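You operate a simulated robot arm through the tools that you are given. There is no shell and no other tool.

You are at the controls of a simulated robot arm. One attempt, no reset.

TASK
Drizzle two passes of pale coating over the blue tray of bars.
Fine: set the tray in the pan, switch the 40 C warmer on and wait till the lamp is green; no blobs; end with the carriage parked, valve shut, warmer off.
Where things are to end (x, y in the base frame): blue tray of bars within 0.02 m of [0.78, 0.21].

It is judged by the outcome, as a careful person would: the job done as asked, and still so three seconds after it is handed in. It fails if anything else is knocked over, pushed out of place, dropped, spilled or broken.

THE ROBOT
A 7-joint arm with a two-finger parallel gripper, fixed in place. Base frame: the origin is on the floor under the middle of its stand, x ahead of it, y to its left, z up. Lengths are in m, angles in rad, forces in N, time in s.
It reaches about 1.247 m from its shoulder. Its first joint turns from -2.304 to 2.304 rad. Payload 3.91 kg.
The TCP is the grasp point between the finger pads, 0.03 m short of the fingertips. In the tool frame z runs along the fingers and y along their closing line. Largest opening 0.11 m; finger width 0.02, thickness 0.01; the body of the gripper, 0.048 by 0.112 m, starts 0.055 m behind the TCP.
Orientation is that of the tool frame in the base frame, as a unit quaternion [x, y, z, w]. With the fingers straight down and closing along the base's y, the tool's x points along the base's -x, its y along +y and its z along -z.

THE INTERFACE
- The arm moves only by the tool nudge_tool. Its argument "targets" is a list of rows, each a list of 7 numbers: the shift along the base's x, y, z in units of 30 mm (1.0 is 30 mm), then the turn, a rotation vector about the base's x, y, z in units of 6 degrees (1.0 is 6 degrees), then the opening, from 0 (shut) to 1 (fully open). In form: [[x, y, z, rx, ry, rz, hand], ...]. A call has 1 to 20 rows; each row shifts and turns the commanded pose from where the row before left it. A call with a number of a shift or a turn outside -1 to 1 is refused whole. Each row takes 0.2 s and may step no farther than 0.05 m and 0.15 rad from the row before; otherwise, or with a gripper value out of range, the whole call is refused. Where a pose cannot be reached the arm comes as near as it can. A force on the tool above 80 N (or 10 N above the force at the start of the call, whichever is more), or a blocked arm, ends the call early, and 0.2 s more pass. The fingers move at their own pace (about 0.108 m/s each) and stop on an object; they squeeze with about 41 N. The grip force told is the motor's: it shows also when the fingers shut on nothing. Time passes only in rows, and 0.2 s behind the last, so rows that do not move let the fingers close. It gives the time, the measured TCP pose, the force on the tool (base axes), the opening and the grip force at its end, in the units of the frame above (readings bear some noise), with the torque about the TCP (base axes, N m) and any sound that the robot's microphone picked up.
- Cameras (640 x 400 px; columns grow to the right, rows downward): "scene" is fixed at [0.3993, -0.5009, 1.4995]; the picture's right is [0.79, -0.61, 0.00], its down [-0.28, -0.36, -0.89] and it looks along [0.54, 0.71, -0.45] (base axes); focal length 272 px, centre (320, 200). "wrist" rides on the gripper at [0.072, 0.017, -0.103] in the tool frame; the picture's right is [-0.23, 0.97, 0.00], its down [-0.76, -0.18, -0.62] and it looks along [-0.61, -0.14, 0.78] (tool axes); focal length 222 px, centre (320, 200). There is no depth. A picture from a camera that has moved, and an enlarged one, comes with that camera's place and axes in the base frame and with its lens.
- capture(camera): a new picture of that camera. The clock stands still meanwhile.
- close_up(camera, box): a new picture of the part [left, top, right, bottom] of that camera's present view, enlarged. The clock stands still meanwhile.
- finish_job(): hands the job in; it is judged then, once.

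Nothing tells you positions but the pictures and the camera data. Unless the task says otherwise, let go and move clear before handing in.

The tools are called after ">>>" by a JSON object that holds its "api" and its "payload". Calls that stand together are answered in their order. nudge_tool: Moves the arm, as the interface text tells. Its arguments: {"type":"object","properties":{"targets":{"type":"array"}},"required":["targets"]} The other tools are called the same way: capture (camera) takes a picture; close_up (camera, box) takes an enlarged picture of a part of a camera's view; finish_job () hands the job in.

At the start:

```text
time_s: 0.0
tool_pos: [0.635, -0.1238, 1.3654]
tcp_rot: [0.0, 1.0, 0.0, 0.0]
ft_force: [0.7, 0.2, 0.1]
wrist_torque: [0.03, -0.02, 0.01]
opening: 0.1101
grasp_force: 0.1
```

scene: 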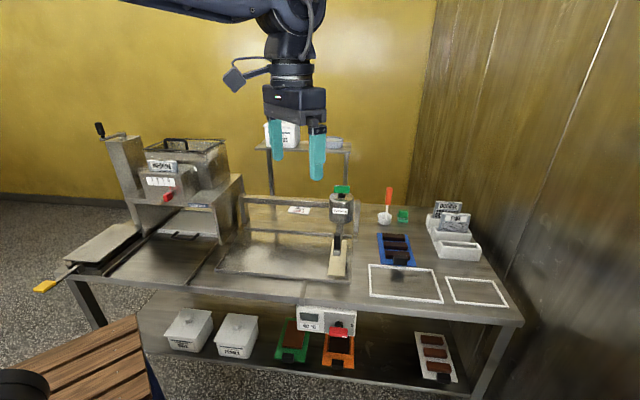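
wrist: 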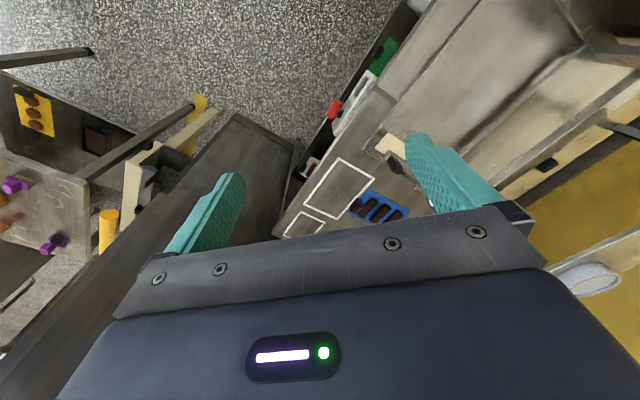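

I see a bench with a pan, a carriage with a reservoir on a rail, a blue tray of bars on the right, and a warmer box with a red switch on the front. I'll look closer before moving anything.

>>> {"api": "close_up", "payload": {"camera": "scene", "box": [200, 170, 360, 290]}}

>>> {"api": "close_up", "payload": {"camera": "scene", "box": [340, 170, 520, 310]}}

>>> {"api": "close_up", "payload": {"camera": "scene", "box": [260, 290, 380, 380]}}

>>> {"api": "close_up", "payload": {"camera": "scene", "box": [20, 110, 260, 300]}}

>>> {"api": "close_up", "payload": {"camera": "scene", "box": [310, 170, 370, 290]}}

```text
3.33 times, centred on (280, 230) of scene
camera zoom: at [0.3993, -0.5009, 1.4995], right [0.79, -0.61, 0.0], down [-0.28, -0.36, -0.89], along [0.54, 0.71, -0.45], focal length 907 px, centre (453, 100)
```

zoom: 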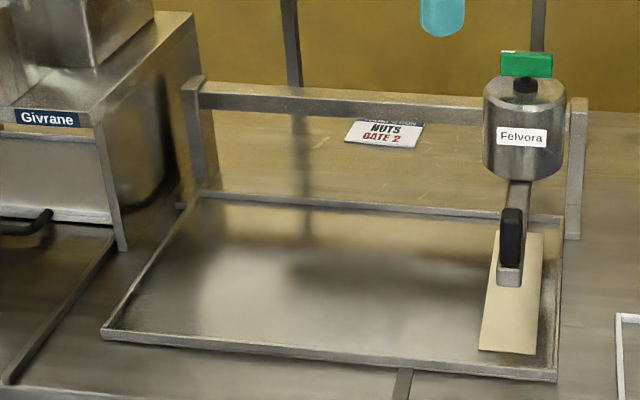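

```text
2.86 times, centred on (430, 240) of scene
camera zoom: at [0.3993, -0.5009, 1.4995], right [0.79, -0.61, 0.0], down [-0.28, -0.36, -0.89], along [0.54, 0.71, -0.45], focal length 778 px, centre (6, 86)
```

zoom: 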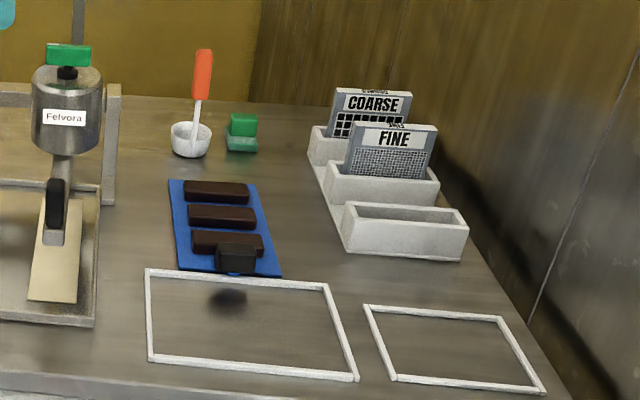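

```text
4.44 times, centred on (320, 335) of scene
camera zoom: at [0.3993, -0.5009, 1.4995], right [0.79, -0.61, 0.0], down [-0.28, -0.36, -0.89], along [0.54, 0.71, -0.45], focal length 1210 px, centre (320, -400)
```

zoom: 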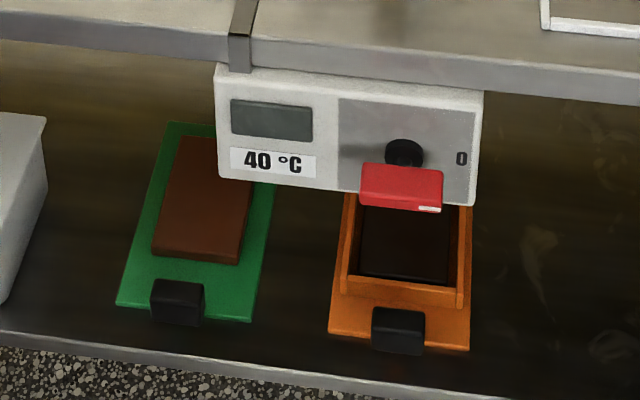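

```text
2.11 times, centred on (140, 205) of scene
camera zoom: at [0.3993, -0.5009, 1.4995], right [0.79, -0.61, 0.0], down [-0.28, -0.36, -0.89], along [0.54, 0.71, -0.45], focal length 573 px, centre (699, 190)
```

zoom: 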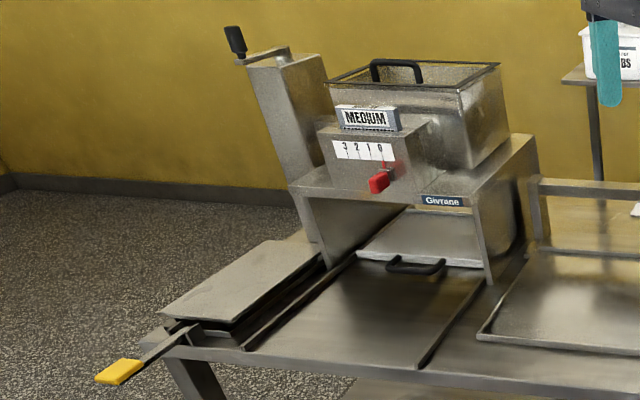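

```text
3.33 times, centred on (340, 230) of scene
camera zoom: at [0.3993, -0.5009, 1.4995], right [0.79, -0.61, 0.0], down [-0.28, -0.36, -0.89], along [0.54, 0.71, -0.45], focal length 907 px, centre (253, 100)
```

zoom: 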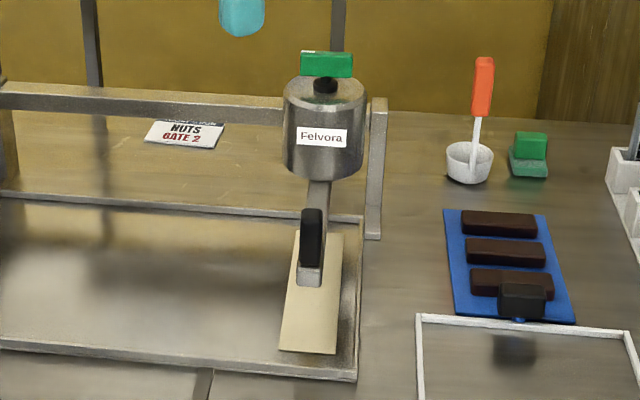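

The bench looks rotated about 45° in the base frame. The pan is centred near [0.78, 0.19], and the blue tray is near [1.10, -0.03] at z≈0.9 with a black handle block on its front edge. I'll look at more details before moving.

>>> {"api": "close_up", "payload": {"camera": "scene", "box": [320, 180, 360, 205]}}

>>> {"api": "close_up", "payload": {"camera": "scene", "box": [320, 205, 360, 280]}}

>>> {"api": "close_up", "payload": {"camera": "scene", "box": [292, 300, 362, 344]}}

>>> {"api": "close_up", "payload": {"camera": "scene", "box": [370, 225, 425, 275]}}

>>> {"api": "close_up", "payload": {"camera": "scene", "box": [150, 300, 470, 390]}}

>>> {"api": "close_up", "payload": {"camera": "wrist", "box": [260, 20, 480, 240]}}

>>> {"api": "close_up", "payload": {"camera": "wrist", "box": [0, 60, 200, 260]}}

>>> {"api": "close_up", "payload": {"camera": "scene", "box": [240, 110, 360, 220]}}

```text
16.00 times, centred on (340, 192) of scene
camera zoom: at [0.3993, -0.5009, 1.4995], right [0.79, -0.61, 0.0], down [-0.28, -0.36, -0.89], along [0.54, 0.71, -0.45], focal length 4355 px, centre (0, 320)
```

zoom: 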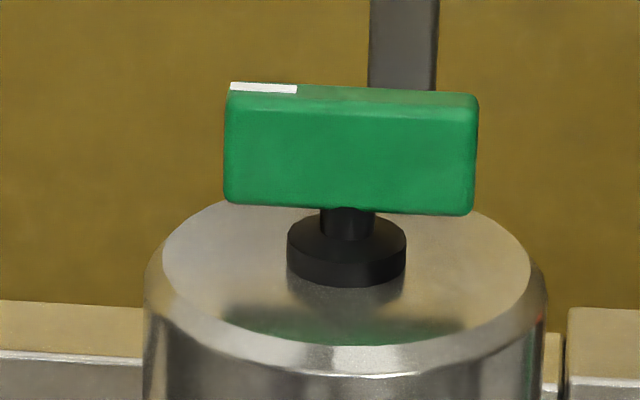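

```text
5.33 times, centred on (340, 242) of scene
camera zoom: at [0.3993, -0.5009, 1.4995], right [0.79, -0.61, 0.0], down [-0.28, -0.36, -0.89], along [0.54, 0.71, -0.45], focal length 1452 px, centre (213, -27)
```

zoom: 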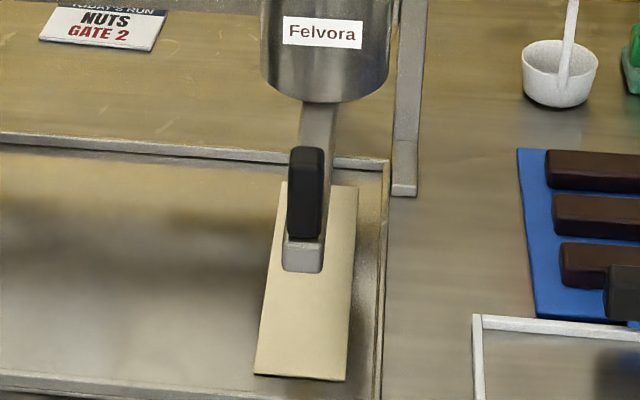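

```text
9.09 times, centred on (327, 322) of scene
camera zoom: at [0.3993, -0.5009, 1.4995], right [0.79, -0.61, 0.0], down [-0.28, -0.36, -0.89], along [0.54, 0.71, -0.45], focal length 2474 px, centre (256, -909)
```

zoom: 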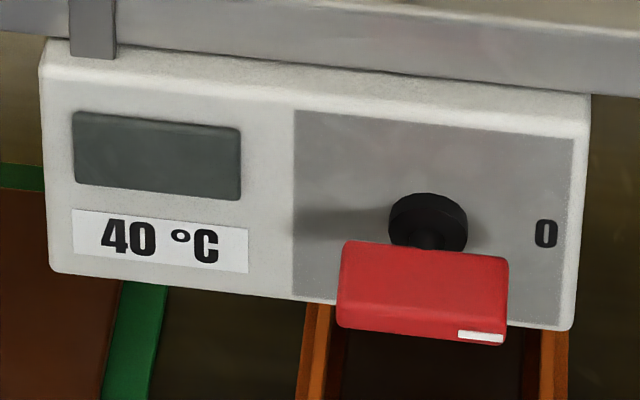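

```text
8.00 times, centred on (398, 250) of scene
camera zoom: at [0.3993, -0.5009, 1.4995], right [0.79, -0.61, 0.0], down [-0.28, -0.36, -0.89], along [0.54, 0.71, -0.45], focal length 2177 px, centre (-300, -200)
```

zoom: 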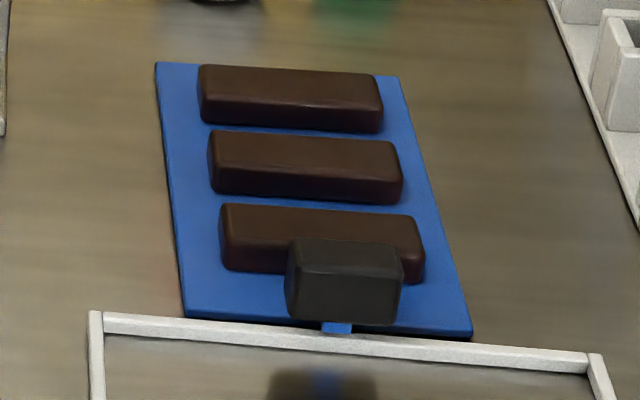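

```text
2.00 times, centred on (310, 345) of scene
camera zoom: at [0.3993, -0.5009, 1.4995], right [0.79, -0.61, 0.0], down [-0.28, -0.36, -0.89], along [0.54, 0.71, -0.45], focal length 544 px, centre (340, -90)
```

zoom: 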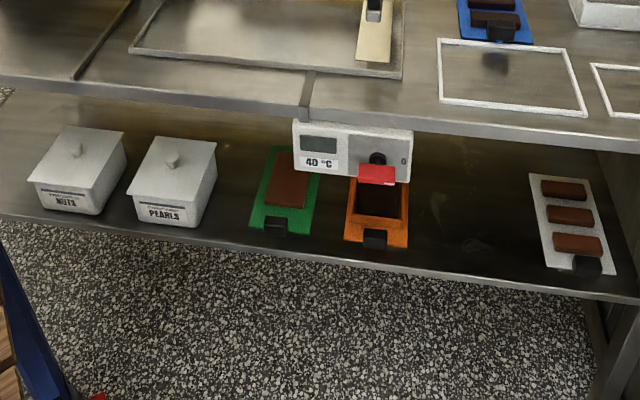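

```text
1.82 times, centred on (370, 130) of wrist
camera zoom: at [0.5619, -0.1059, 1.4681], right [0.23, 0.97, 0.0], down [0.76, -0.18, 0.62], along [0.61, -0.14, -0.78], focal length 404 px, centre (229, 327)
```

zoom: 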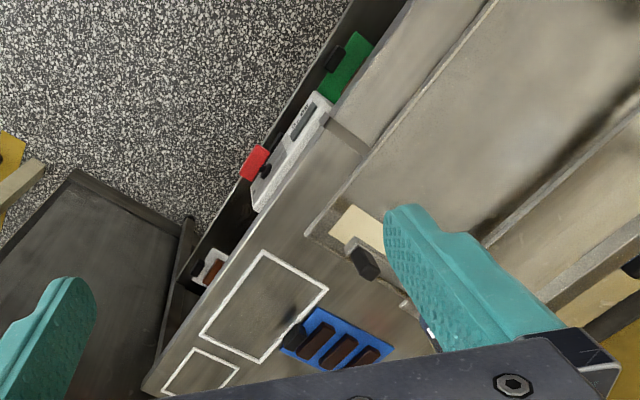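

```text
2.00 times, centred on (100, 160) of wrist
camera zoom: at [0.5619, -0.1059, 1.4681], right [0.23, 0.97, 0.0], down [0.76, -0.18, 0.62], along [0.61, -0.14, -0.78], focal length 444 px, centre (760, 280)
```

zoom: 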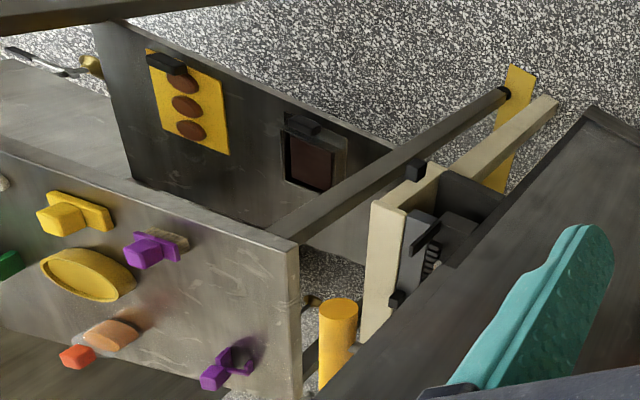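

```text
3.64 times, centred on (300, 165) of scene
camera zoom: at [0.3993, -0.5009, 1.4995], right [0.79, -0.61, 0.0], down [-0.28, -0.36, -0.89], along [0.54, 0.71, -0.45], focal length 990 px, centre (393, 327)
```

zoom: 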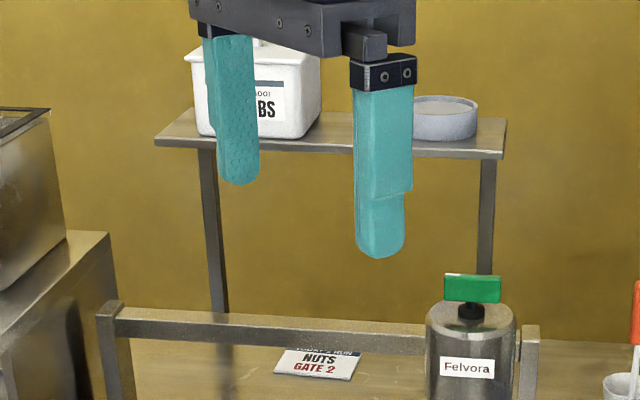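

The tray handle is a dark block overhanging the tray's front edge. The warmer is a red rotary knob whose tick points at "0", and the valve is a green T-handle on top of the reservoir. I'll turn the hand by +45° to match the bench and move in for a closer look.

>>> {"api": "nudge_tool", "payload": {"targets": [[0.69, -0.53, -0.69, 0, 0, 0.9375, 1], [0.69, -0.53, -0.69, 0, 0, 0.9375, 1], [0.69, -0.53, -0.69, 0, 0, 0.9375, 1], [0.69, -0.53, -0.69, 0, 0, 0.9375, 1], [0.69, -0.53, -0.69, 0, 0, 0.9375, 1], [0.69, -0.53, -0.69, 0, 0, 0.9375, 1], [0.69, -0.53, -0.69, 0, 0, 0.9375, 1], [0.69, -0.53, -0.69, 0, 0, 0.9375, 1]]}}

>>> {"api": "capture", "payload": {"camera": "wrist"}}

>>> {"api": "capture", "payload": {"camera": "scene"}}

```text
time_s: 1.8
tool_pos: [0.8027, -0.2508, 1.1988]
tcp_rot: [-0.383, 0.924, -0.001, 0.0]
ft_force: [-0.6, -0.7, 0.4]
wrist_torque: [0.0, -0.01, 0.02]
opening: 0.1102
grasp_force: 0.1
```

```text
taken
camera wrist: at [0.7378, -0.289, 1.3009], right [-0.53, 0.85, 0.0], down [0.66, 0.41, 0.62], along [0.53, 0.33, -0.78], focal length 222 px, centre (320, 200)
```

wrist: 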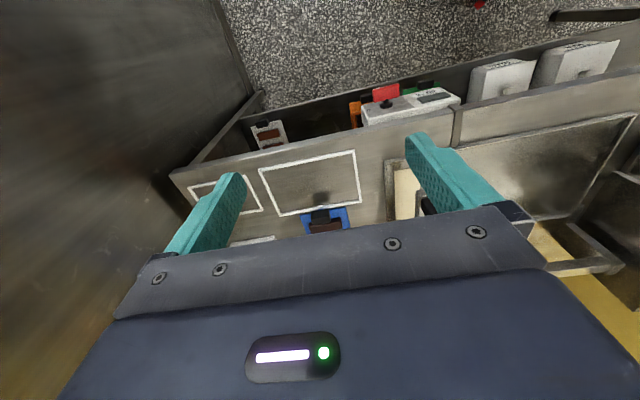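

```text
taken
```

scene: 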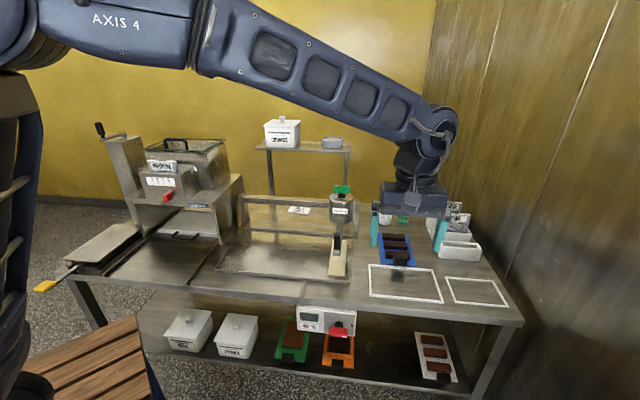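

The tray is ahead of the gripper and the wrist picture is upside-down, so points below the TCP show up in its upper half. I'll hover above the handle at z≈1.1.

>>> {"api": "nudge_tool", "payload": {"targets": [[0.9, 0.58, -0.41, 0, 0, 0, 1], [0.9, 0.58, -0.41, 0, 0, 0, 1], [0.9, 0.58, -0.41, 0, 0, 0, 1], [0.9, 0.58, -0.41, 0, 0, 0, 1], [0.9, 0.58, -0.41, 0, 0, 0, 1], [0.9, 0.58, -0.41, 0, 0, 0, 1], [0.9, 0.58, -0.41, 0, 0, 0, 1], [0.9, 0.58, -0.41, 0, 0, 0, 1]]}}

>>> {"api": "capture", "payload": {"camera": "wrist"}}

>>> {"api": "capture", "payload": {"camera": "scene"}}

```text
time_s: 3.6
tool_pos: [1.016, -0.1129, 1.0999]
tcp_rot: [-0.382, 0.924, 0.0, 0.0]
ft_force: [-1.4, -2.0, 1.2]
wrist_torque: [0.02, -0.02, 0.0]
opening: 0.11
grasp_force: 0.0
```

```text
taken
camera wrist: at [0.951, -0.151, 1.2039], right [-0.53, 0.85, 0.0], down [0.66, 0.41, 0.62], along [0.53, 0.33, -0.78], focal length 222 px, centre (320, 200)
```

wrist: 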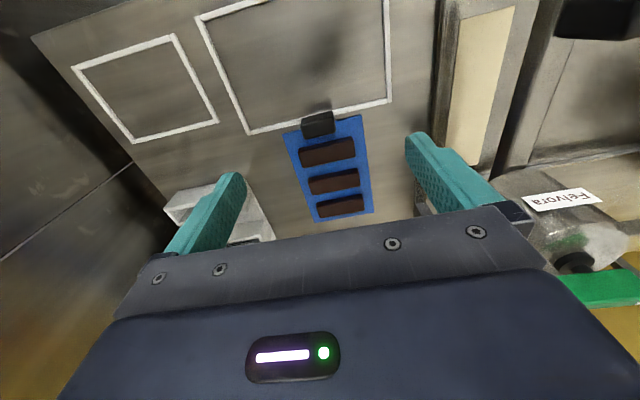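

```text
taken
```

scene: 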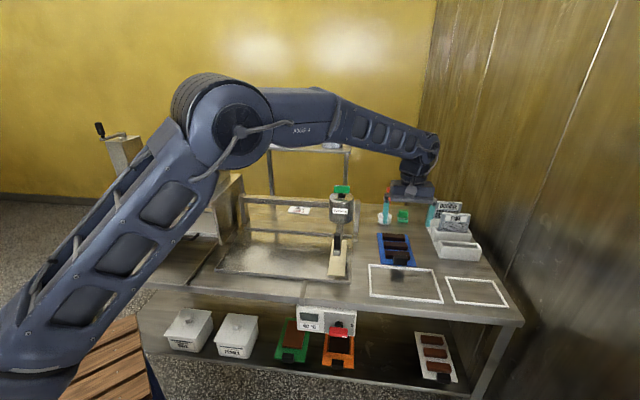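

I now put the handle block at about [1.039, -0.098, 0.92] and the bench top near z≈0.885. I'll zoom in on the handle, knob and pan from this viewpoint.

>>> {"api": "close_up", "payload": {"camera": "wrist", "box": [260, 90, 400, 220]}}

>>> {"api": "close_up", "payload": {"camera": "wrist", "box": [430, 0, 640, 160]}}

>>> {"api": "close_up", "payload": {"camera": "wrist", "box": [480, 180, 640, 310]}}

>>> {"api": "close_up", "payload": {"camera": "scene", "box": [370, 180, 480, 280]}}

```text
3.08 times, centred on (330, 155) of wrist
camera zoom: at [0.951, -0.151, 1.2039], right [-0.53, 0.85, 0.0], down [0.66, 0.41, 0.62], along [0.53, 0.33, -0.78], focal length 684 px, centre (289, 338)
```

zoom: 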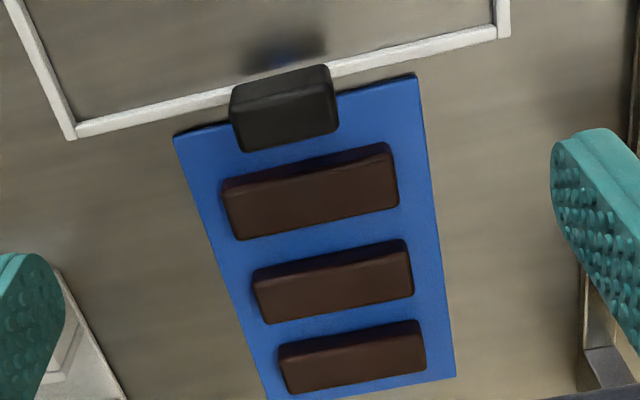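

```text
2.50 times, centred on (535, 80) of wrist
camera zoom: at [0.951, -0.151, 1.2039], right [-0.53, 0.85, 0.0], down [0.66, 0.41, 0.62], along [0.53, 0.33, -0.78], focal length 555 px, centre (-218, 500)
```

zoom: 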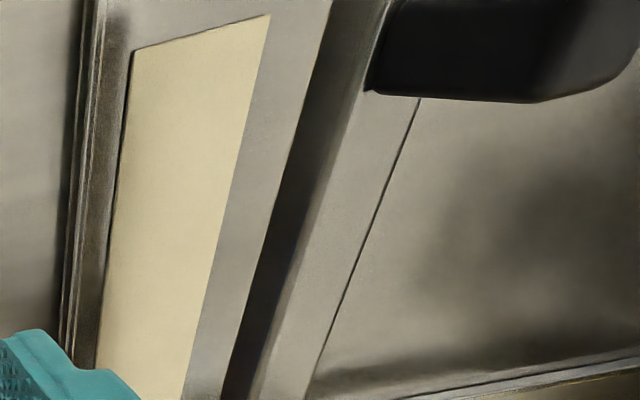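

```text
3.08 times, centred on (560, 245) of wrist
camera zoom: at [0.951, -0.151, 1.2039], right [-0.53, 0.85, 0.0], down [0.66, 0.41, 0.62], along [0.53, 0.33, -0.78], focal length 684 px, centre (-418, 62)
```

zoom: 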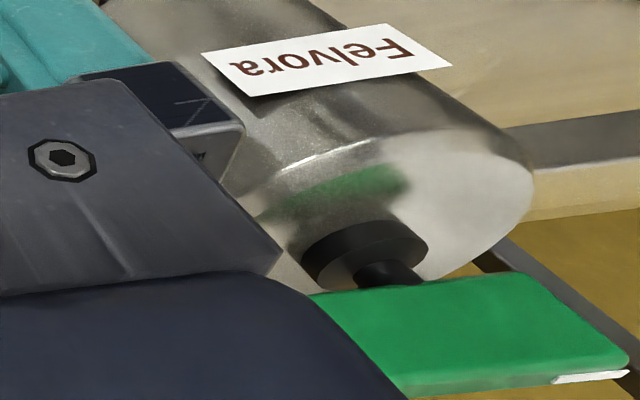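

```text
4.00 times, centred on (425, 230) of scene
camera zoom: at [0.3993, -0.5009, 1.4995], right [0.79, -0.61, 0.0], down [-0.28, -0.36, -0.89], along [0.54, 0.71, -0.45], focal length 1089 px, centre (-100, 80)
```

zoom: 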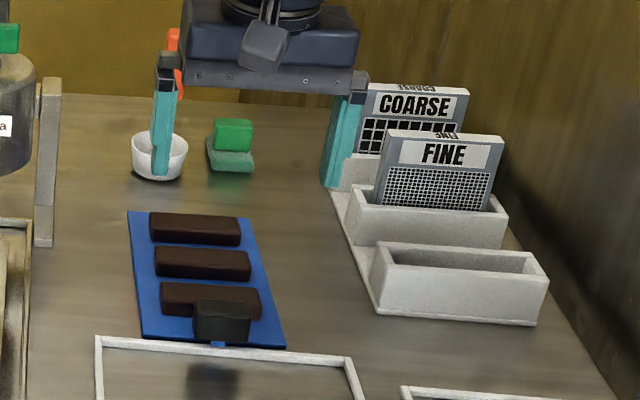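

The tray is aligned with the bench, centred near [1.111, -0.023], and its handle is about 0.10 m in front of that. Before grasping, I'll survey the pan, carriage and warmer from in front so the route is clear.

>>> {"api": "nudge_tool", "payload": {"targets": [[-0.7, 0.1, 0.9, 0, 0, 0, 1], [-0.985, 0.19, 0.5, 0, 0, 0, 1], [-0.985, 0.19, 0.3, 0, 0, 0, 1], [-0.985, 0.19, 0.3, 0, 0, 0, 1], [-0.985, 0.19, 0.3, 0, 0, 0, 1], [-0.985, 0.19, 0.3, 0, 0, 0, 1], [-0.985, 0.19, 0.3, 0, 0, 0, 1], [-0.985, 0.19, 0.2, 0, 0, 0, 1], [-0.985, 0.19, 0.2, 0, 0, 0, 1], [-0.985, 0.19, 0, 0, 0, 0, 1], [-0.985, 0.19, 0, 0, 0, 0, 1], [-0.985, 0.19, 0, 0, 0, 0, 1], [-0.985, 0.19, 0, 0, 0, 0, 1], [-0.985, 0.19, 0, 0, 0, 0, 1]]}}

>>> {"api": "capture", "payload": {"camera": "wrist"}}

```text
time_s: 6.6
tool_pos: [0.6081, -0.0321, 1.1986]
tcp_rot: [-0.382, 0.924, 0.0, 0.001]
ft_force: [0.6, 0.2, -0.1]
wrist_torque: [0.04, 0.01, 0.02]
opening: 0.1099
grasp_force: 0.1
```

```text
taken
camera wrist: at [0.5444, -0.0704, 1.302], right [-0.53, 0.85, 0.0], down [0.67, 0.41, 0.62], along [0.53, 0.33, -0.78], focal length 222 px, centre (320, 200)
```

wrist: 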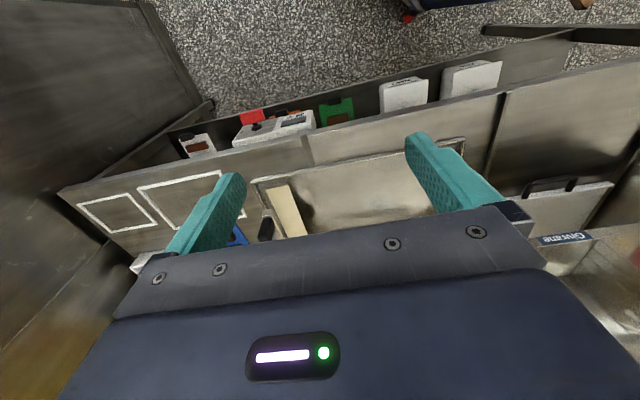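

>>> {"api": "close_up", "payload": {"camera": "wrist", "box": [220, 70, 480, 230]}}

>>> {"api": "close_up", "payload": {"camera": "wrist", "box": [210, 90, 340, 170]}}

>>> {"api": "capture", "payload": {"camera": "scene"}}

```text
2.46 times, centred on (350, 150) of wrist
camera zoom: at [0.5444, -0.0704, 1.302], right [-0.53, 0.85, 0.0], down [0.67, 0.41, 0.62], along [0.53, 0.33, -0.78], focal length 547 px, centre (246, 323)
```

zoom: 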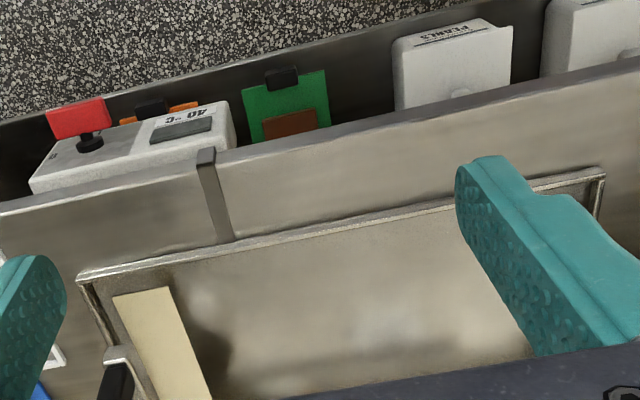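

```text
4.92 times, centred on (275, 130) of wrist
camera zoom: at [0.5444, -0.0704, 1.302], right [-0.53, 0.85, 0.0], down [0.67, 0.41, 0.62], along [0.53, 0.33, -0.78], focal length 1094 px, centre (542, 545)
```

zoom: 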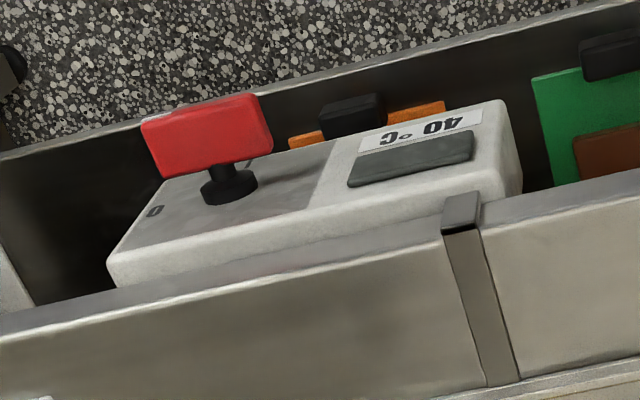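

```text
taken
```

scene: 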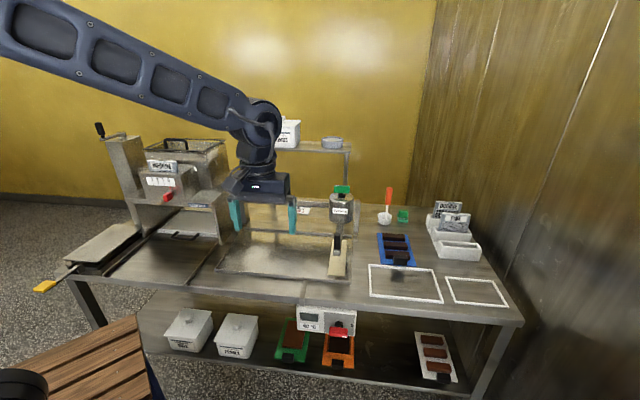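

The pan spans roughly u 0.20–0.645 and v 0.57–0.83 in bench coordinates (u=(x−y)/√2, v=(x+y)/√2), so [0.78, 0.21] sits well inside it. The parked carriage arm is at u≈0.597, clear of that spot. I'll go back over the tray handle, lower.

>>> {"api": "nudge_tool", "payload": {"targets": [[0.958, -0.147, 0, 0, 0, 0, 1], [0.958, -0.147, -0.1, 0, 0, 0, 1], [0.958, -0.147, -0.2, 0, 0, 0, 1], [0.958, -0.147, -0.2, 0, 0, 0, 1], [0.958, -0.147, -0.2, 0, 0, 0, 1], [0.958, -0.147, -0.2, 0, 0, 0, 1], [0.958, -0.147, -0.2, 0, 0, 0, 1], [0.958, -0.147, -0.2, 0, 0, 0, 1], [0.958, -0.147, -0.2, 0, 0, 0, 1], [0.958, -0.147, -0.3, 0, 0, 0, 1], [0.958, -0.147, -0.4, 0, 0, 0, 1], [0.958, -0.147, -0.5, 0, 0, 0, 1], [0.958, -0.147, -0.6, 0, 0, 0, 1], [0.958, -0.147, -0.6, 0, 0, 0, 1], [0.958, -0.147, -0.8, 0, 0, 0, 1]]}}

>>> {"api": "capture", "payload": {"camera": "wrist"}}

>>> {"api": "close_up", "payload": {"camera": "wrist", "box": [240, 80, 400, 220]}}

```text
time_s: 9.8
tool_pos: [1.0432, -0.1006, 1.059]
tcp_rot: [-0.383, 0.924, -0.001, 0.001]
ft_force: [-0.6, 0.0, 1.7]
wrist_torque: [-0.01, -0.06, -0.01]
opening: 0.1099
grasp_force: 0.0
```

```text
taken
camera wrist: at [0.9774, -0.1392, 1.1619], right [-0.53, 0.85, 0.0], down [0.66, 0.41, 0.62], along [0.53, 0.33, -0.78], focal length 222 px, centre (320, 200)
```

wrist: 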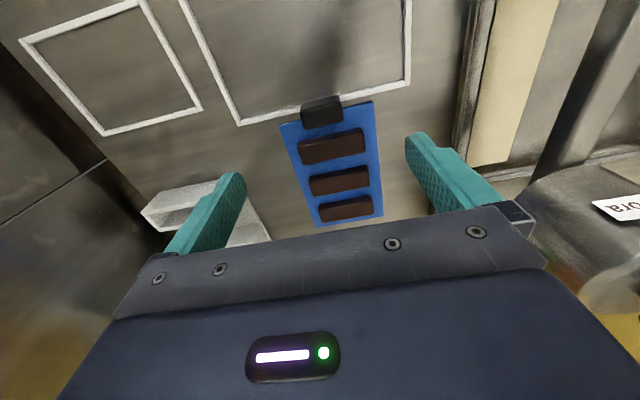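

```text
2.86 times, centred on (320, 150) of wrist
camera zoom: at [0.9774, -0.1392, 1.1619], right [-0.53, 0.85, 0.0], down [0.66, 0.41, 0.62], along [0.53, 0.33, -0.78], focal length 635 px, centre (320, 343)
```

zoom: 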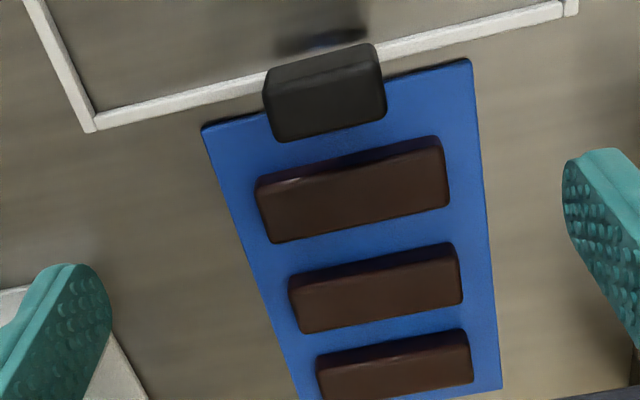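

The hand is almost centred over the block, needing about 6 mm left along the bench. I'll correct that and descend partway, then check clearance.

>>> {"api": "nudge_tool", "payload": {"targets": [[-0.12, 0.15, -0.6, 0, 0, 0, 1], [0, 0, -0.8, 0, 0, 0, 1], [0, 0, -0.8, 0, 0, 0, 1], [0, 0, -0.8, 0, 0, 0, 1], [0, 0, -0.6, 0, 0, 0, 1]]}}

>>> {"api": "capture", "payload": {"camera": "wrist"}}

>>> {"api": "close_up", "payload": {"camera": "scene", "box": [360, 200, 450, 280]}}

```text
time_s: 11.0
tool_pos: [1.0395, -0.0965, 0.9513]
tcp_rot: [-0.382, 0.924, 0.0, -0.001]
ft_force: [0.0, -0.4, -0.3]
wrist_torque: [0.0, -0.02, 0.02]
opening: 0.11
grasp_force: 0.0
```

```text
taken
camera wrist: at [0.974, -0.1348, 1.0539], right [-0.53, 0.85, 0.0], down [0.66, 0.41, 0.62], along [0.53, 0.33, -0.78], focal length 222 px, centre (320, 200)
```

wrist: 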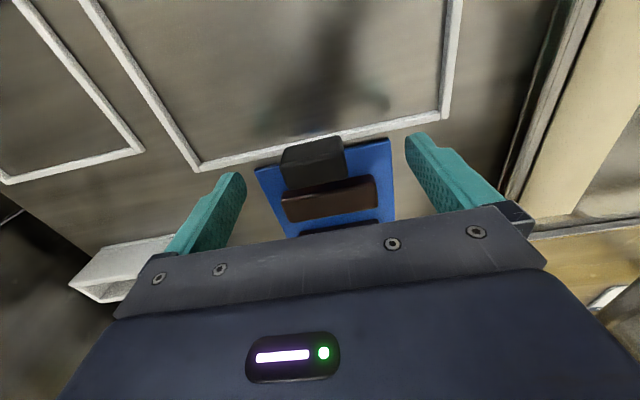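

```text
5.00 times, centred on (405, 240) of scene
camera zoom: at [0.3993, -0.5009, 1.4995], right [0.79, -0.61, 0.0], down [-0.28, -0.36, -0.89], along [0.54, 0.71, -0.45], focal length 1361 px, centre (-105, 0)
```

zoom: 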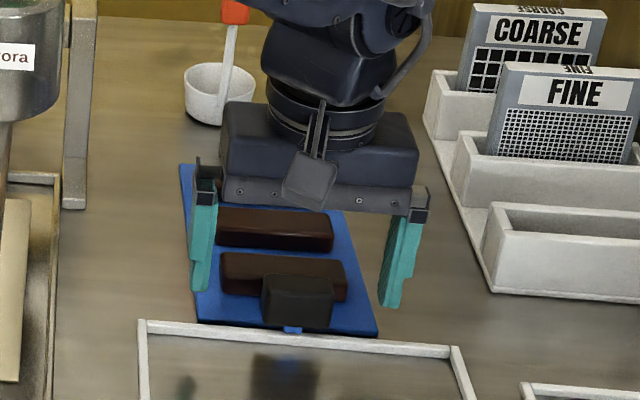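

The fingers straddle the block evenly. I'll descend 22 mm and close on it.

>>> {"api": "nudge_tool", "payload": {"targets": [[0, 0, -0.4, 0, 0, 0, 1], [0, 0, -0.35, 0, 0, 0, 1], [0, 0, 0, 0, 0, 0, 1]]}}

>>> {"api": "close_up", "payload": {"camera": "scene", "box": [360, 200, 450, 280]}}

>>> {"api": "capture", "payload": {"camera": "wrist"}}

```text
time_s: 11.8
tool_pos: [1.0388, -0.094, 0.9289]
tcp_rot: [-0.382, 0.924, 0.0, 0.0]
ft_force: [-0.6, -0.1, -0.1]
wrist_torque: [-0.01, -0.01, 0.02]
opening: 0.11
grasp_force: 0.1
```

```text
5.00 times, centred on (405, 240) of scene
camera zoom: at [0.3993, -0.5009, 1.4995], right [0.79, -0.61, 0.0], down [-0.28, -0.36, -0.89], along [0.54, 0.71, -0.45], focal length 1361 px, centre (-105, 0)
```

zoom: 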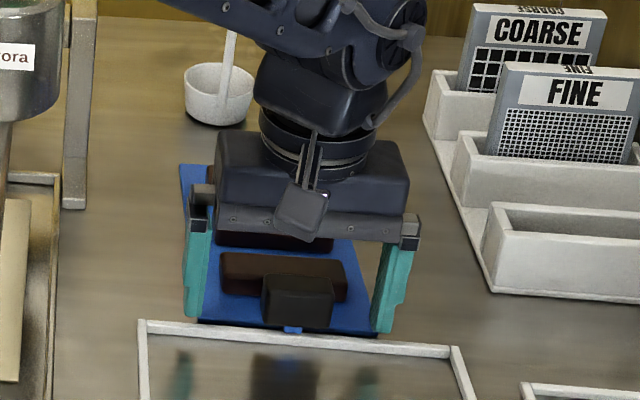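

```text
taken
camera wrist: at [0.9731, -0.1333, 1.0325], right [-0.53, 0.85, 0.0], down [0.66, 0.41, 0.62], along [0.53, 0.33, -0.78], focal length 222 px, centre (320, 200)
```

wrist: 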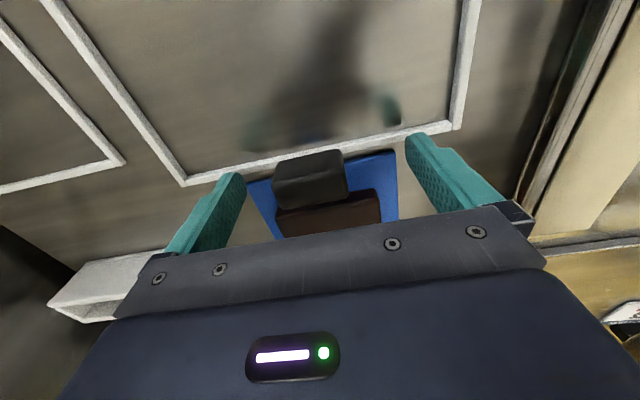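

Aligned, with only a 2–3 mm offset, so I'll trim it and close the fingers on the handle.

>>> {"api": "nudge_tool", "payload": {"targets": [[0.07, -0.08, 0, 0, 0, 0, 1], [0, 0, 0, 0, 0, 0, 0.55], [0, 0, 0, 0, 0, 0, 0.3], [0, 0, 0, 0, 0, 0, 0], [0, 0, 0, 0, 0, 0, 0], [0, 0, 0, 0, 0, 0, 0]]}}

>>> {"api": "capture", "payload": {"camera": "wrist"}}

>>> {"api": "close_up", "payload": {"camera": "scene", "box": [360, 200, 450, 280]}}

```text
time_s: 13.2
tool_pos: [1.0391, -0.0983, 0.9297]
tcp_rot: [-0.382, 0.924, 0.0, 0.001]
ft_force: [-0.9, 0.0, 0.6]
wrist_torque: [0.0, -0.02, 0.08]
opening: 0.0438
grasp_force: 41.2
```

```text
taken
camera wrist: at [0.9753, -0.1362, 1.0325], right [-0.53, 0.85, 0.0], down [0.66, 0.41, 0.62], along [0.53, 0.33, -0.78], focal length 222 px, centre (320, 200)
```

wrist: 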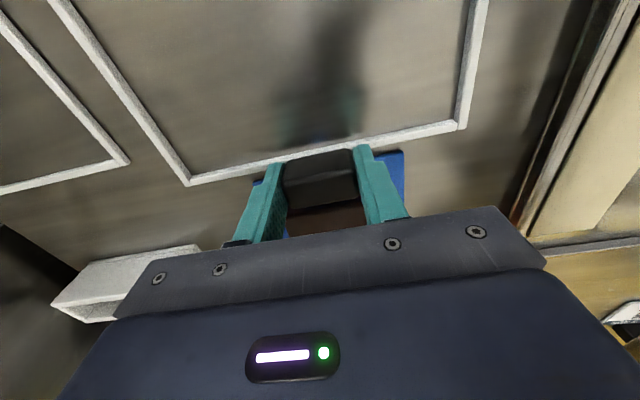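

```text
5.00 times, centred on (405, 240) of scene
camera zoom: at [0.3993, -0.5009, 1.4995], right [0.79, -0.61, 0.0], down [-0.28, -0.36, -0.89], along [0.54, 0.71, -0.45], focal length 1361 px, centre (-105, 0)
```

zoom: 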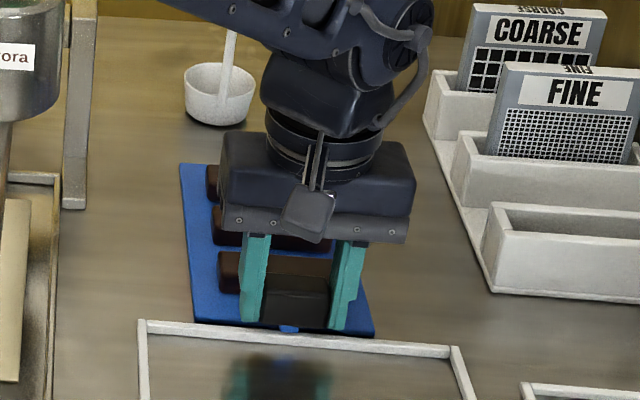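

The block is held at 44 mm opening with 41 N. I'll lift a couple of centimetres gently and check the tray stays level.

>>> {"api": "nudge_tool", "payload": {"targets": [[0, 0, 0.1, 0, 0, 0, 0], [0, 0, 0.2, 0, 0, 0, 0], [0, 0, 0.3, 0, 0, 0, 0], [0, 0, 0.2, 0, 0, 0, 0], [0, 0, 0.1, 0, 0, 0, 0], [0, 0, 0, 0, 0, 0, 0]]}}

>>> {"api": "capture", "payload": {"camera": "wrist"}}

>>> {"api": "close_up", "payload": {"camera": "scene", "box": [360, 200, 450, 280]}}

```text
time_s: 14.6
tool_pos: [1.0412, -0.0972, 0.9572]
tcp_rot: [-0.381, 0.924, 0.0, 0.0]
ft_force: [0.1, -0.2, -2.1]
wrist_torque: [-0.13, 0.12, 0.04]
opening: 0.0435
grasp_force: 41.0
```

```text
taken
camera wrist: at [0.9759, -0.1361, 1.0601], right [-0.53, 0.85, 0.0], down [0.66, 0.41, 0.62], along [0.53, 0.33, -0.78], focal length 222 px, centre (320, 200)
```

wrist: 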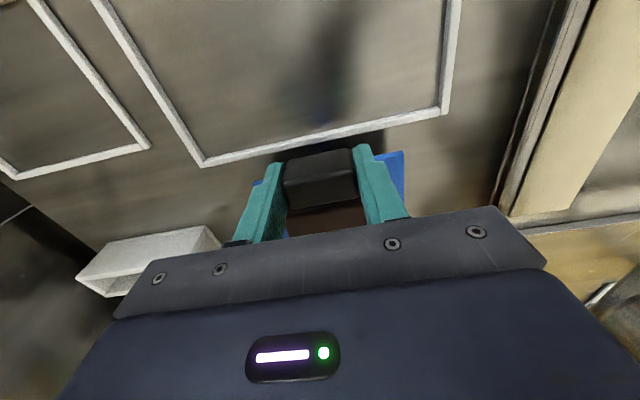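

```text
5.00 times, centred on (405, 240) of scene
camera zoom: at [0.3993, -0.5009, 1.4995], right [0.79, -0.61, 0.0], down [-0.28, -0.36, -0.89], along [0.54, 0.71, -0.45], focal length 1361 px, centre (-105, 0)
```

zoom: 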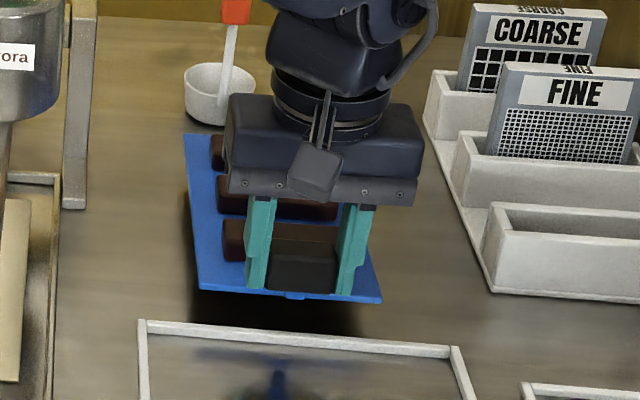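

The tray lifts level at about 2 N. I'll raise it to z≈1.13, then draw it back toward the robot so it passes in front of the carriage.

>>> {"api": "nudge_tool", "payload": {"targets": [[0, 0, 0.2, 0, 0, 0, 0], [0, 0, 0.4, 0, 0, 0, 0], [0, 0, 0.6, 0, 0, 0, 0], [-0.1, -0.1, 0.6, 0, 0, 0, 0], [-0.2, -0.2, 0.6, 0, 0, 0, 0], [-0.3, -0.3, 0.6, 0, 0, 0, 0], [-0.4, -0.4, 0.6, 0, 0, 0, 0], [-0.5, -0.5, 0.6, 0, 0, 0, 0], [-0.5, -0.5, 0.5, 0, 0, 0, 0], [-0.5, -0.5, 0.5, 0, 0, 0, 0], [-0.5, -0.5, 0.4, 0, 0, 0, 0], [-0.5, -0.5, 0.2, 0, 0, 0, 0], [-0.5, -0.5, 0, 0, 0, 0, 0], [-0.5, -0.5, 0, 0, 0, 0, 0], [-0.5, -0.5, 0, 0, 0, 0, 0], [-0.5, -0.5, 0, 0, 0, 0, 0], [-0.5, -0.5, 0, 0, 0, 0, 0], [-0.3, -0.3, 0, 0, 0, 0, 0], [-0.2, -0.2, 0, 0, 0, 0, 0], [0, 0, 0, 0, 0, 0, 0]]}}

>>> {"api": "capture", "payload": {"camera": "scene"}}

>>> {"api": "capture", "payload": {"camera": "wrist"}}

```text
time_s: 18.8
tool_pos: [0.845, -0.2938, 1.1284]
tcp_rot: [-0.382, 0.924, 0.0, 0.0]
ft_force: [0.4, 0.5, -1.4]
wrist_torque: [-0.12, 0.13, 0.02]
opening: 0.0435
grasp_force: 41.4
```

```text
taken
```

scene: 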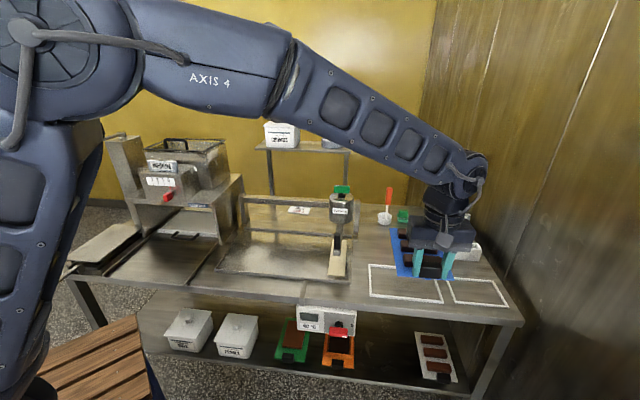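

```text
taken
camera wrist: at [0.78, -0.3319, 1.2324], right [-0.53, 0.85, 0.0], down [0.66, 0.41, 0.62], along [0.53, 0.33, -0.78], focal length 222 px, centre (320, 200)
```

wrist: 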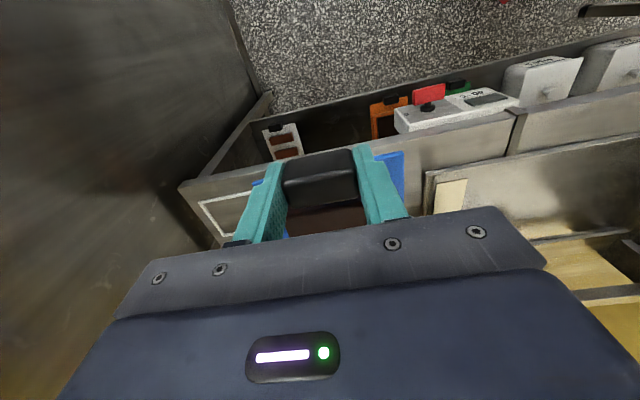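

The tray is clear and level. Next I'll slide it left along the bench front to line up with u≈0.404.

>>> {"api": "nudge_tool", "payload": {"targets": [[-0.15, 0.15, 0, 0, 0, 0, 0], [-0.3, 0.3, 0, 0, 0, 0, 0], [-0.45, 0.45, 0, 0, 0, 0, 0], [-0.6, 0.6, 0, 0, 0, 0, 0], [-0.6, 0.6, 0, 0, 0, 0, 0], [-0.6, 0.6, 0, 0, 0, 0, 0], [-0.6, 0.6, 0, 0, 0, 0, 0], [-0.6, 0.6, 0, 0, 0, 0, 0], [-0.6, 0.6, 0, 0, 0, 0, 0], [-0.6, 0.6, 0, 0, 0, 0, 0], [-0.6, 0.6, 0, 0, 0, 0, 0], [-0.6, 0.6, 0, 0, 0, 0, 0], [-0.6, 0.6, 0, 0, 0, 0, 0], [-0.6, 0.6, 0, 0, 0, 0, 0], [-0.6, 0.6, 0, 0, 0, 0, 0], [-0.6, 0.6, 0, 0, 0, 0, 0], [-0.4, 0.4, 0, 0, 0, 0, 0], [-0.25, 0.25, 0, 0, 0, 0, 0], [-0.1, 0.1, 0, 0, 0, 0, 0], [0, 0, 0, 0, 0, 0, 0]]}}

>>> {"api": "capture", "payload": {"camera": "scene"}}

>>> {"api": "capture", "payload": {"camera": "wrist"}}

```text
time_s: 23.0
tool_pos: [0.5606, -0.0098, 1.1306]
tcp_rot: [-0.382, 0.924, 0.0, 0.0]
ft_force: [-0.3, -0.6, -1.4]
wrist_torque: [-0.13, 0.12, -0.02]
opening: 0.0433
grasp_force: 41.2
```

```text
taken
```

scene: 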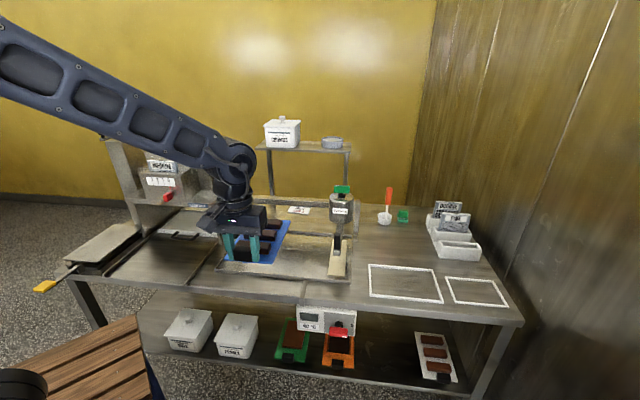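

```text
taken
camera wrist: at [0.4965, -0.0486, 1.2333], right [-0.53, 0.85, 0.0], down [0.66, 0.41, 0.62], along [0.53, 0.33, -0.78], focal length 222 px, centre (320, 200)
```

wrist: 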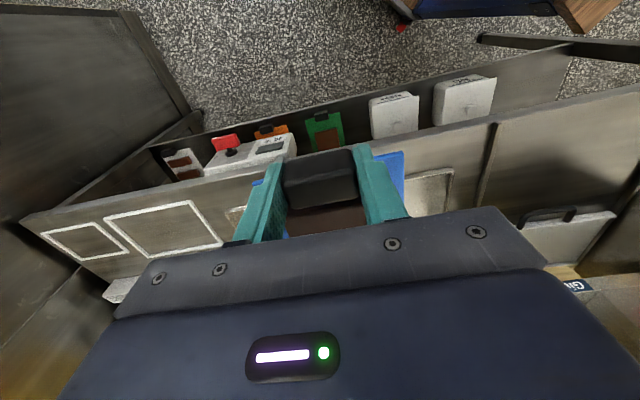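

Now I'll move forward over the pan at this height, keeping clear of the parked carriage on the right.

>>> {"api": "nudge_tool", "payload": {"targets": [[0.15, 0.15, 0, 0, 0, 0, 0], [0.3, 0.3, 0, 0, 0, 0, 0], [0.5, 0.5, 0, 0, 0, 0, 0], [0.6, 0.6, 0, 0, 0, 0, 0], [0.6, 0.6, 0, 0, 0, 0, 0], [0.6, 0.6, 0, 0, 0, 0, 0], [0.6, 0.6, 0, 0, 0, 0, 0], [0.6, 0.6, -0.1, 0, 0, 0, 0], [0.4, 0.4, -0.3, 0, 0, 0, 0], [0.3, 0.3, -0.4, 0, 0, 0, 0], [0.15, 0.15, -0.5, 0, 0, 0, 0], [0.05, 0.05, -0.5, 0, 0, 0, 0], [0, 0, -0.5, 0, 0, 0, 0], [0, 0, -0.5, 0, 0, 0, 0], [0, 0, -0.5, 0, 0, 0, 0], [0, 0, -0.4, 0, 0, 0, 0], [0, 0, -0.3, 0, 0, 0, 0], [0, 0, 0, 0, 0, 0, 0]]}}

>>> {"api": "capture", "payload": {"camera": "scene"}}

>>> {"api": "close_up", "payload": {"camera": "scene", "box": [200, 170, 360, 290]}}

>>> {"api": "capture", "payload": {"camera": "wrist"}}

```text
time_s: 26.8
tool_pos: [0.7075, 0.1342, 1.0083]
tcp_rot: [-0.382, 0.924, 0.0, 0.0]
ft_force: [0.1, -0.5, -1.8]
wrist_torque: [-0.11, 0.15, 0.01]
opening: 0.0437
grasp_force: 40.8
```

```text
taken
```

scene: 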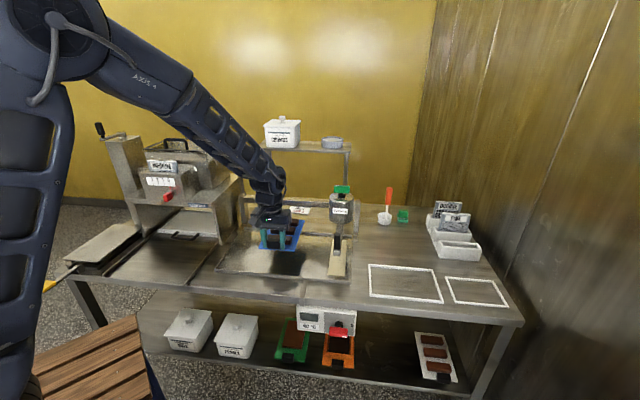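

```text
3.33 times, centred on (280, 230) of scene
camera zoom: at [0.3993, -0.5009, 1.4995], right [0.79, -0.61, 0.0], down [-0.28, -0.36, -0.89], along [0.54, 0.71, -0.45], focal length 907 px, centre (453, 100)
```

zoom: 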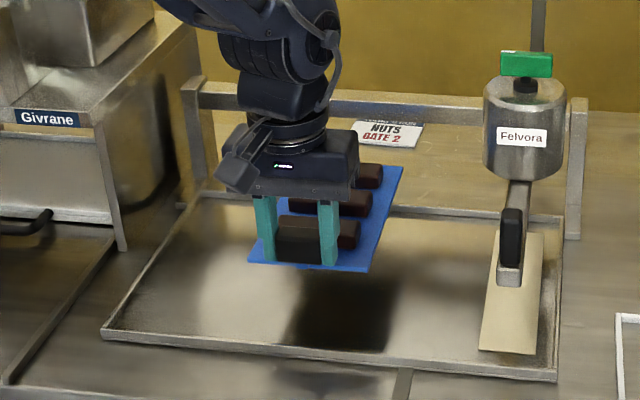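

```text
taken
camera wrist: at [0.6425, 0.0959, 1.1121], right [-0.53, 0.85, 0.0], down [0.66, 0.41, 0.62], along [0.53, 0.33, -0.78], focal length 222 px, centre (320, 200)
```

wrist: 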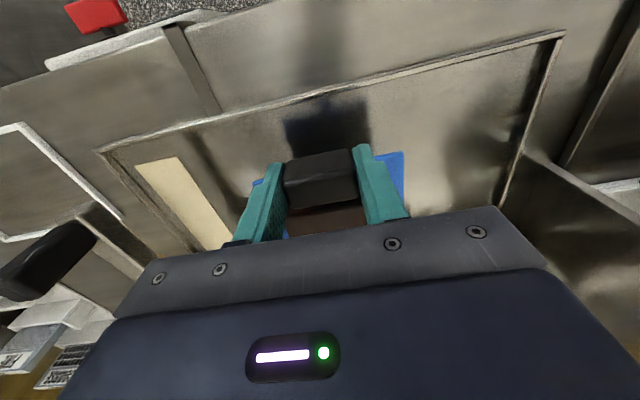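

The tray hangs above the intended place in the pan, so I'll lower it slowly until it touches.

>>> {"api": "nudge_tool", "payload": {"targets": [[0, 0, -0.2, 0, 0, 0, 0], [0, 0, -0.4, 0, 0, 0, 0], [0, 0, -0.4, 0, 0, 0, 0], [-0.03, 0.03, -0.4, 0, 0, 0, 0], [0, 0, -0.4, 0, 0, 0, 0], [0, 0, -0.2, 0, 0, 0, 0], [0, 0, -0.1, 0, 0, 0, 0], [0, 0, 0, 0, 0, 0, 0]]}}

>>> {"api": "close_up", "payload": {"camera": "scene", "box": [200, 170, 360, 290]}}

>>> {"api": "capture", "payload": {"camera": "wrist"}}

```text
time_s: 28.6
tool_pos: [0.7073, 0.135, 0.9452]
tcp_rot: [-0.381, 0.924, 0.0, 0.0]
ft_force: [-0.9, -0.3, -2.0]
wrist_torque: [-0.15, 0.13, 0.01]
opening: 0.0435
grasp_force: 40.8
```

```text
3.33 times, centred on (280, 230) of scene
camera zoom: at [0.3993, -0.5009, 1.4995], right [0.79, -0.61, 0.0], down [-0.28, -0.36, -0.89], along [0.54, 0.71, -0.45], focal length 907 px, centre (453, 100)
```

zoom: 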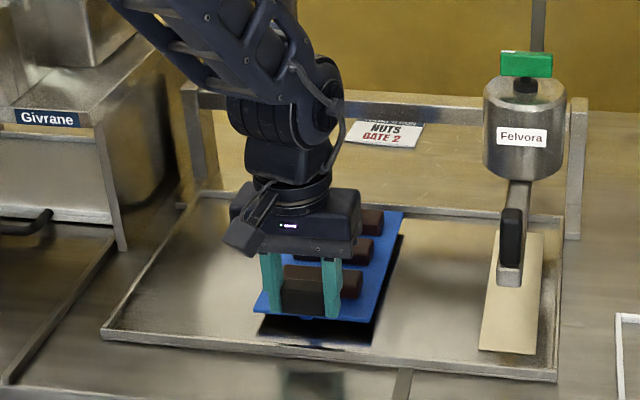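

```text
taken
camera wrist: at [0.6424, 0.0973, 1.0496], right [-0.53, 0.85, 0.0], down [0.66, 0.41, 0.62], along [0.53, 0.33, -0.78], focal length 222 px, centre (320, 200)
```

wrist: 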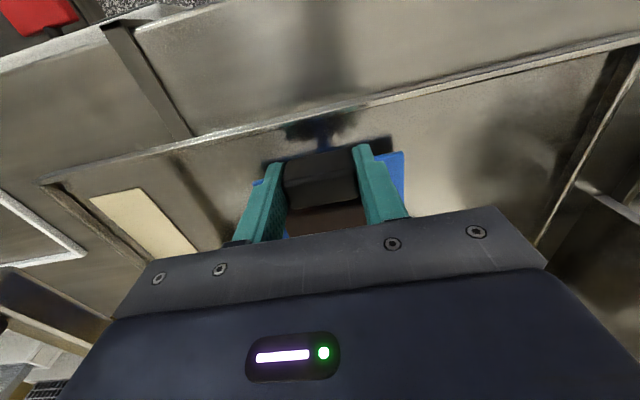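

Still about a centimetre up, so I'll go down in 2–3 mm steps and watch the force.

>>> {"api": "nudge_tool", "payload": {"targets": [[0, 0, -0.1, 0, 0, 0, 0], [0, 0, -0.1, 0, 0, 0, 0], [0, 0, -0.07, 0, 0, 0, 0], [0, 0, 0, 0, 0, 0, 0]]}}

>>> {"api": "close_up", "payload": {"camera": "scene", "box": [240, 210, 320, 270]}}

```text
time_s: 29.6
tool_pos: [0.7066, 0.137, 0.937]
tcp_rot: [-0.382, 0.924, 0.0, 0.0]
ft_force: [-0.1, -0.1, -2.1]
wrist_torque: [-0.13, 0.13, 0.03]
opening: 0.0438
grasp_force: 41.0
```

```text
6.67 times, centred on (280, 240) of scene
camera zoom: at [0.3993, -0.5009, 1.4995], right [0.79, -0.61, 0.0], down [-0.28, -0.36, -0.89], along [0.54, 0.71, -0.45], focal length 1814 px, centre (587, -67)
```

zoom: 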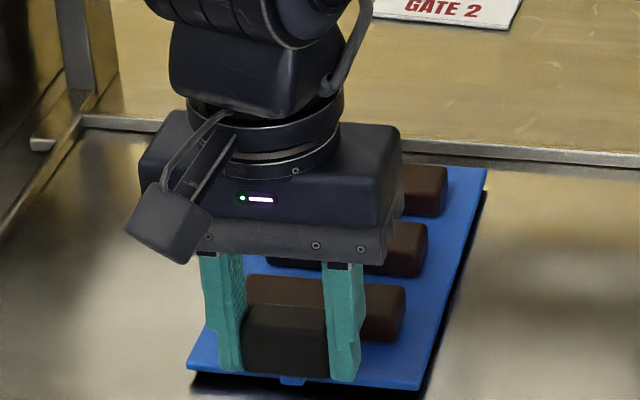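

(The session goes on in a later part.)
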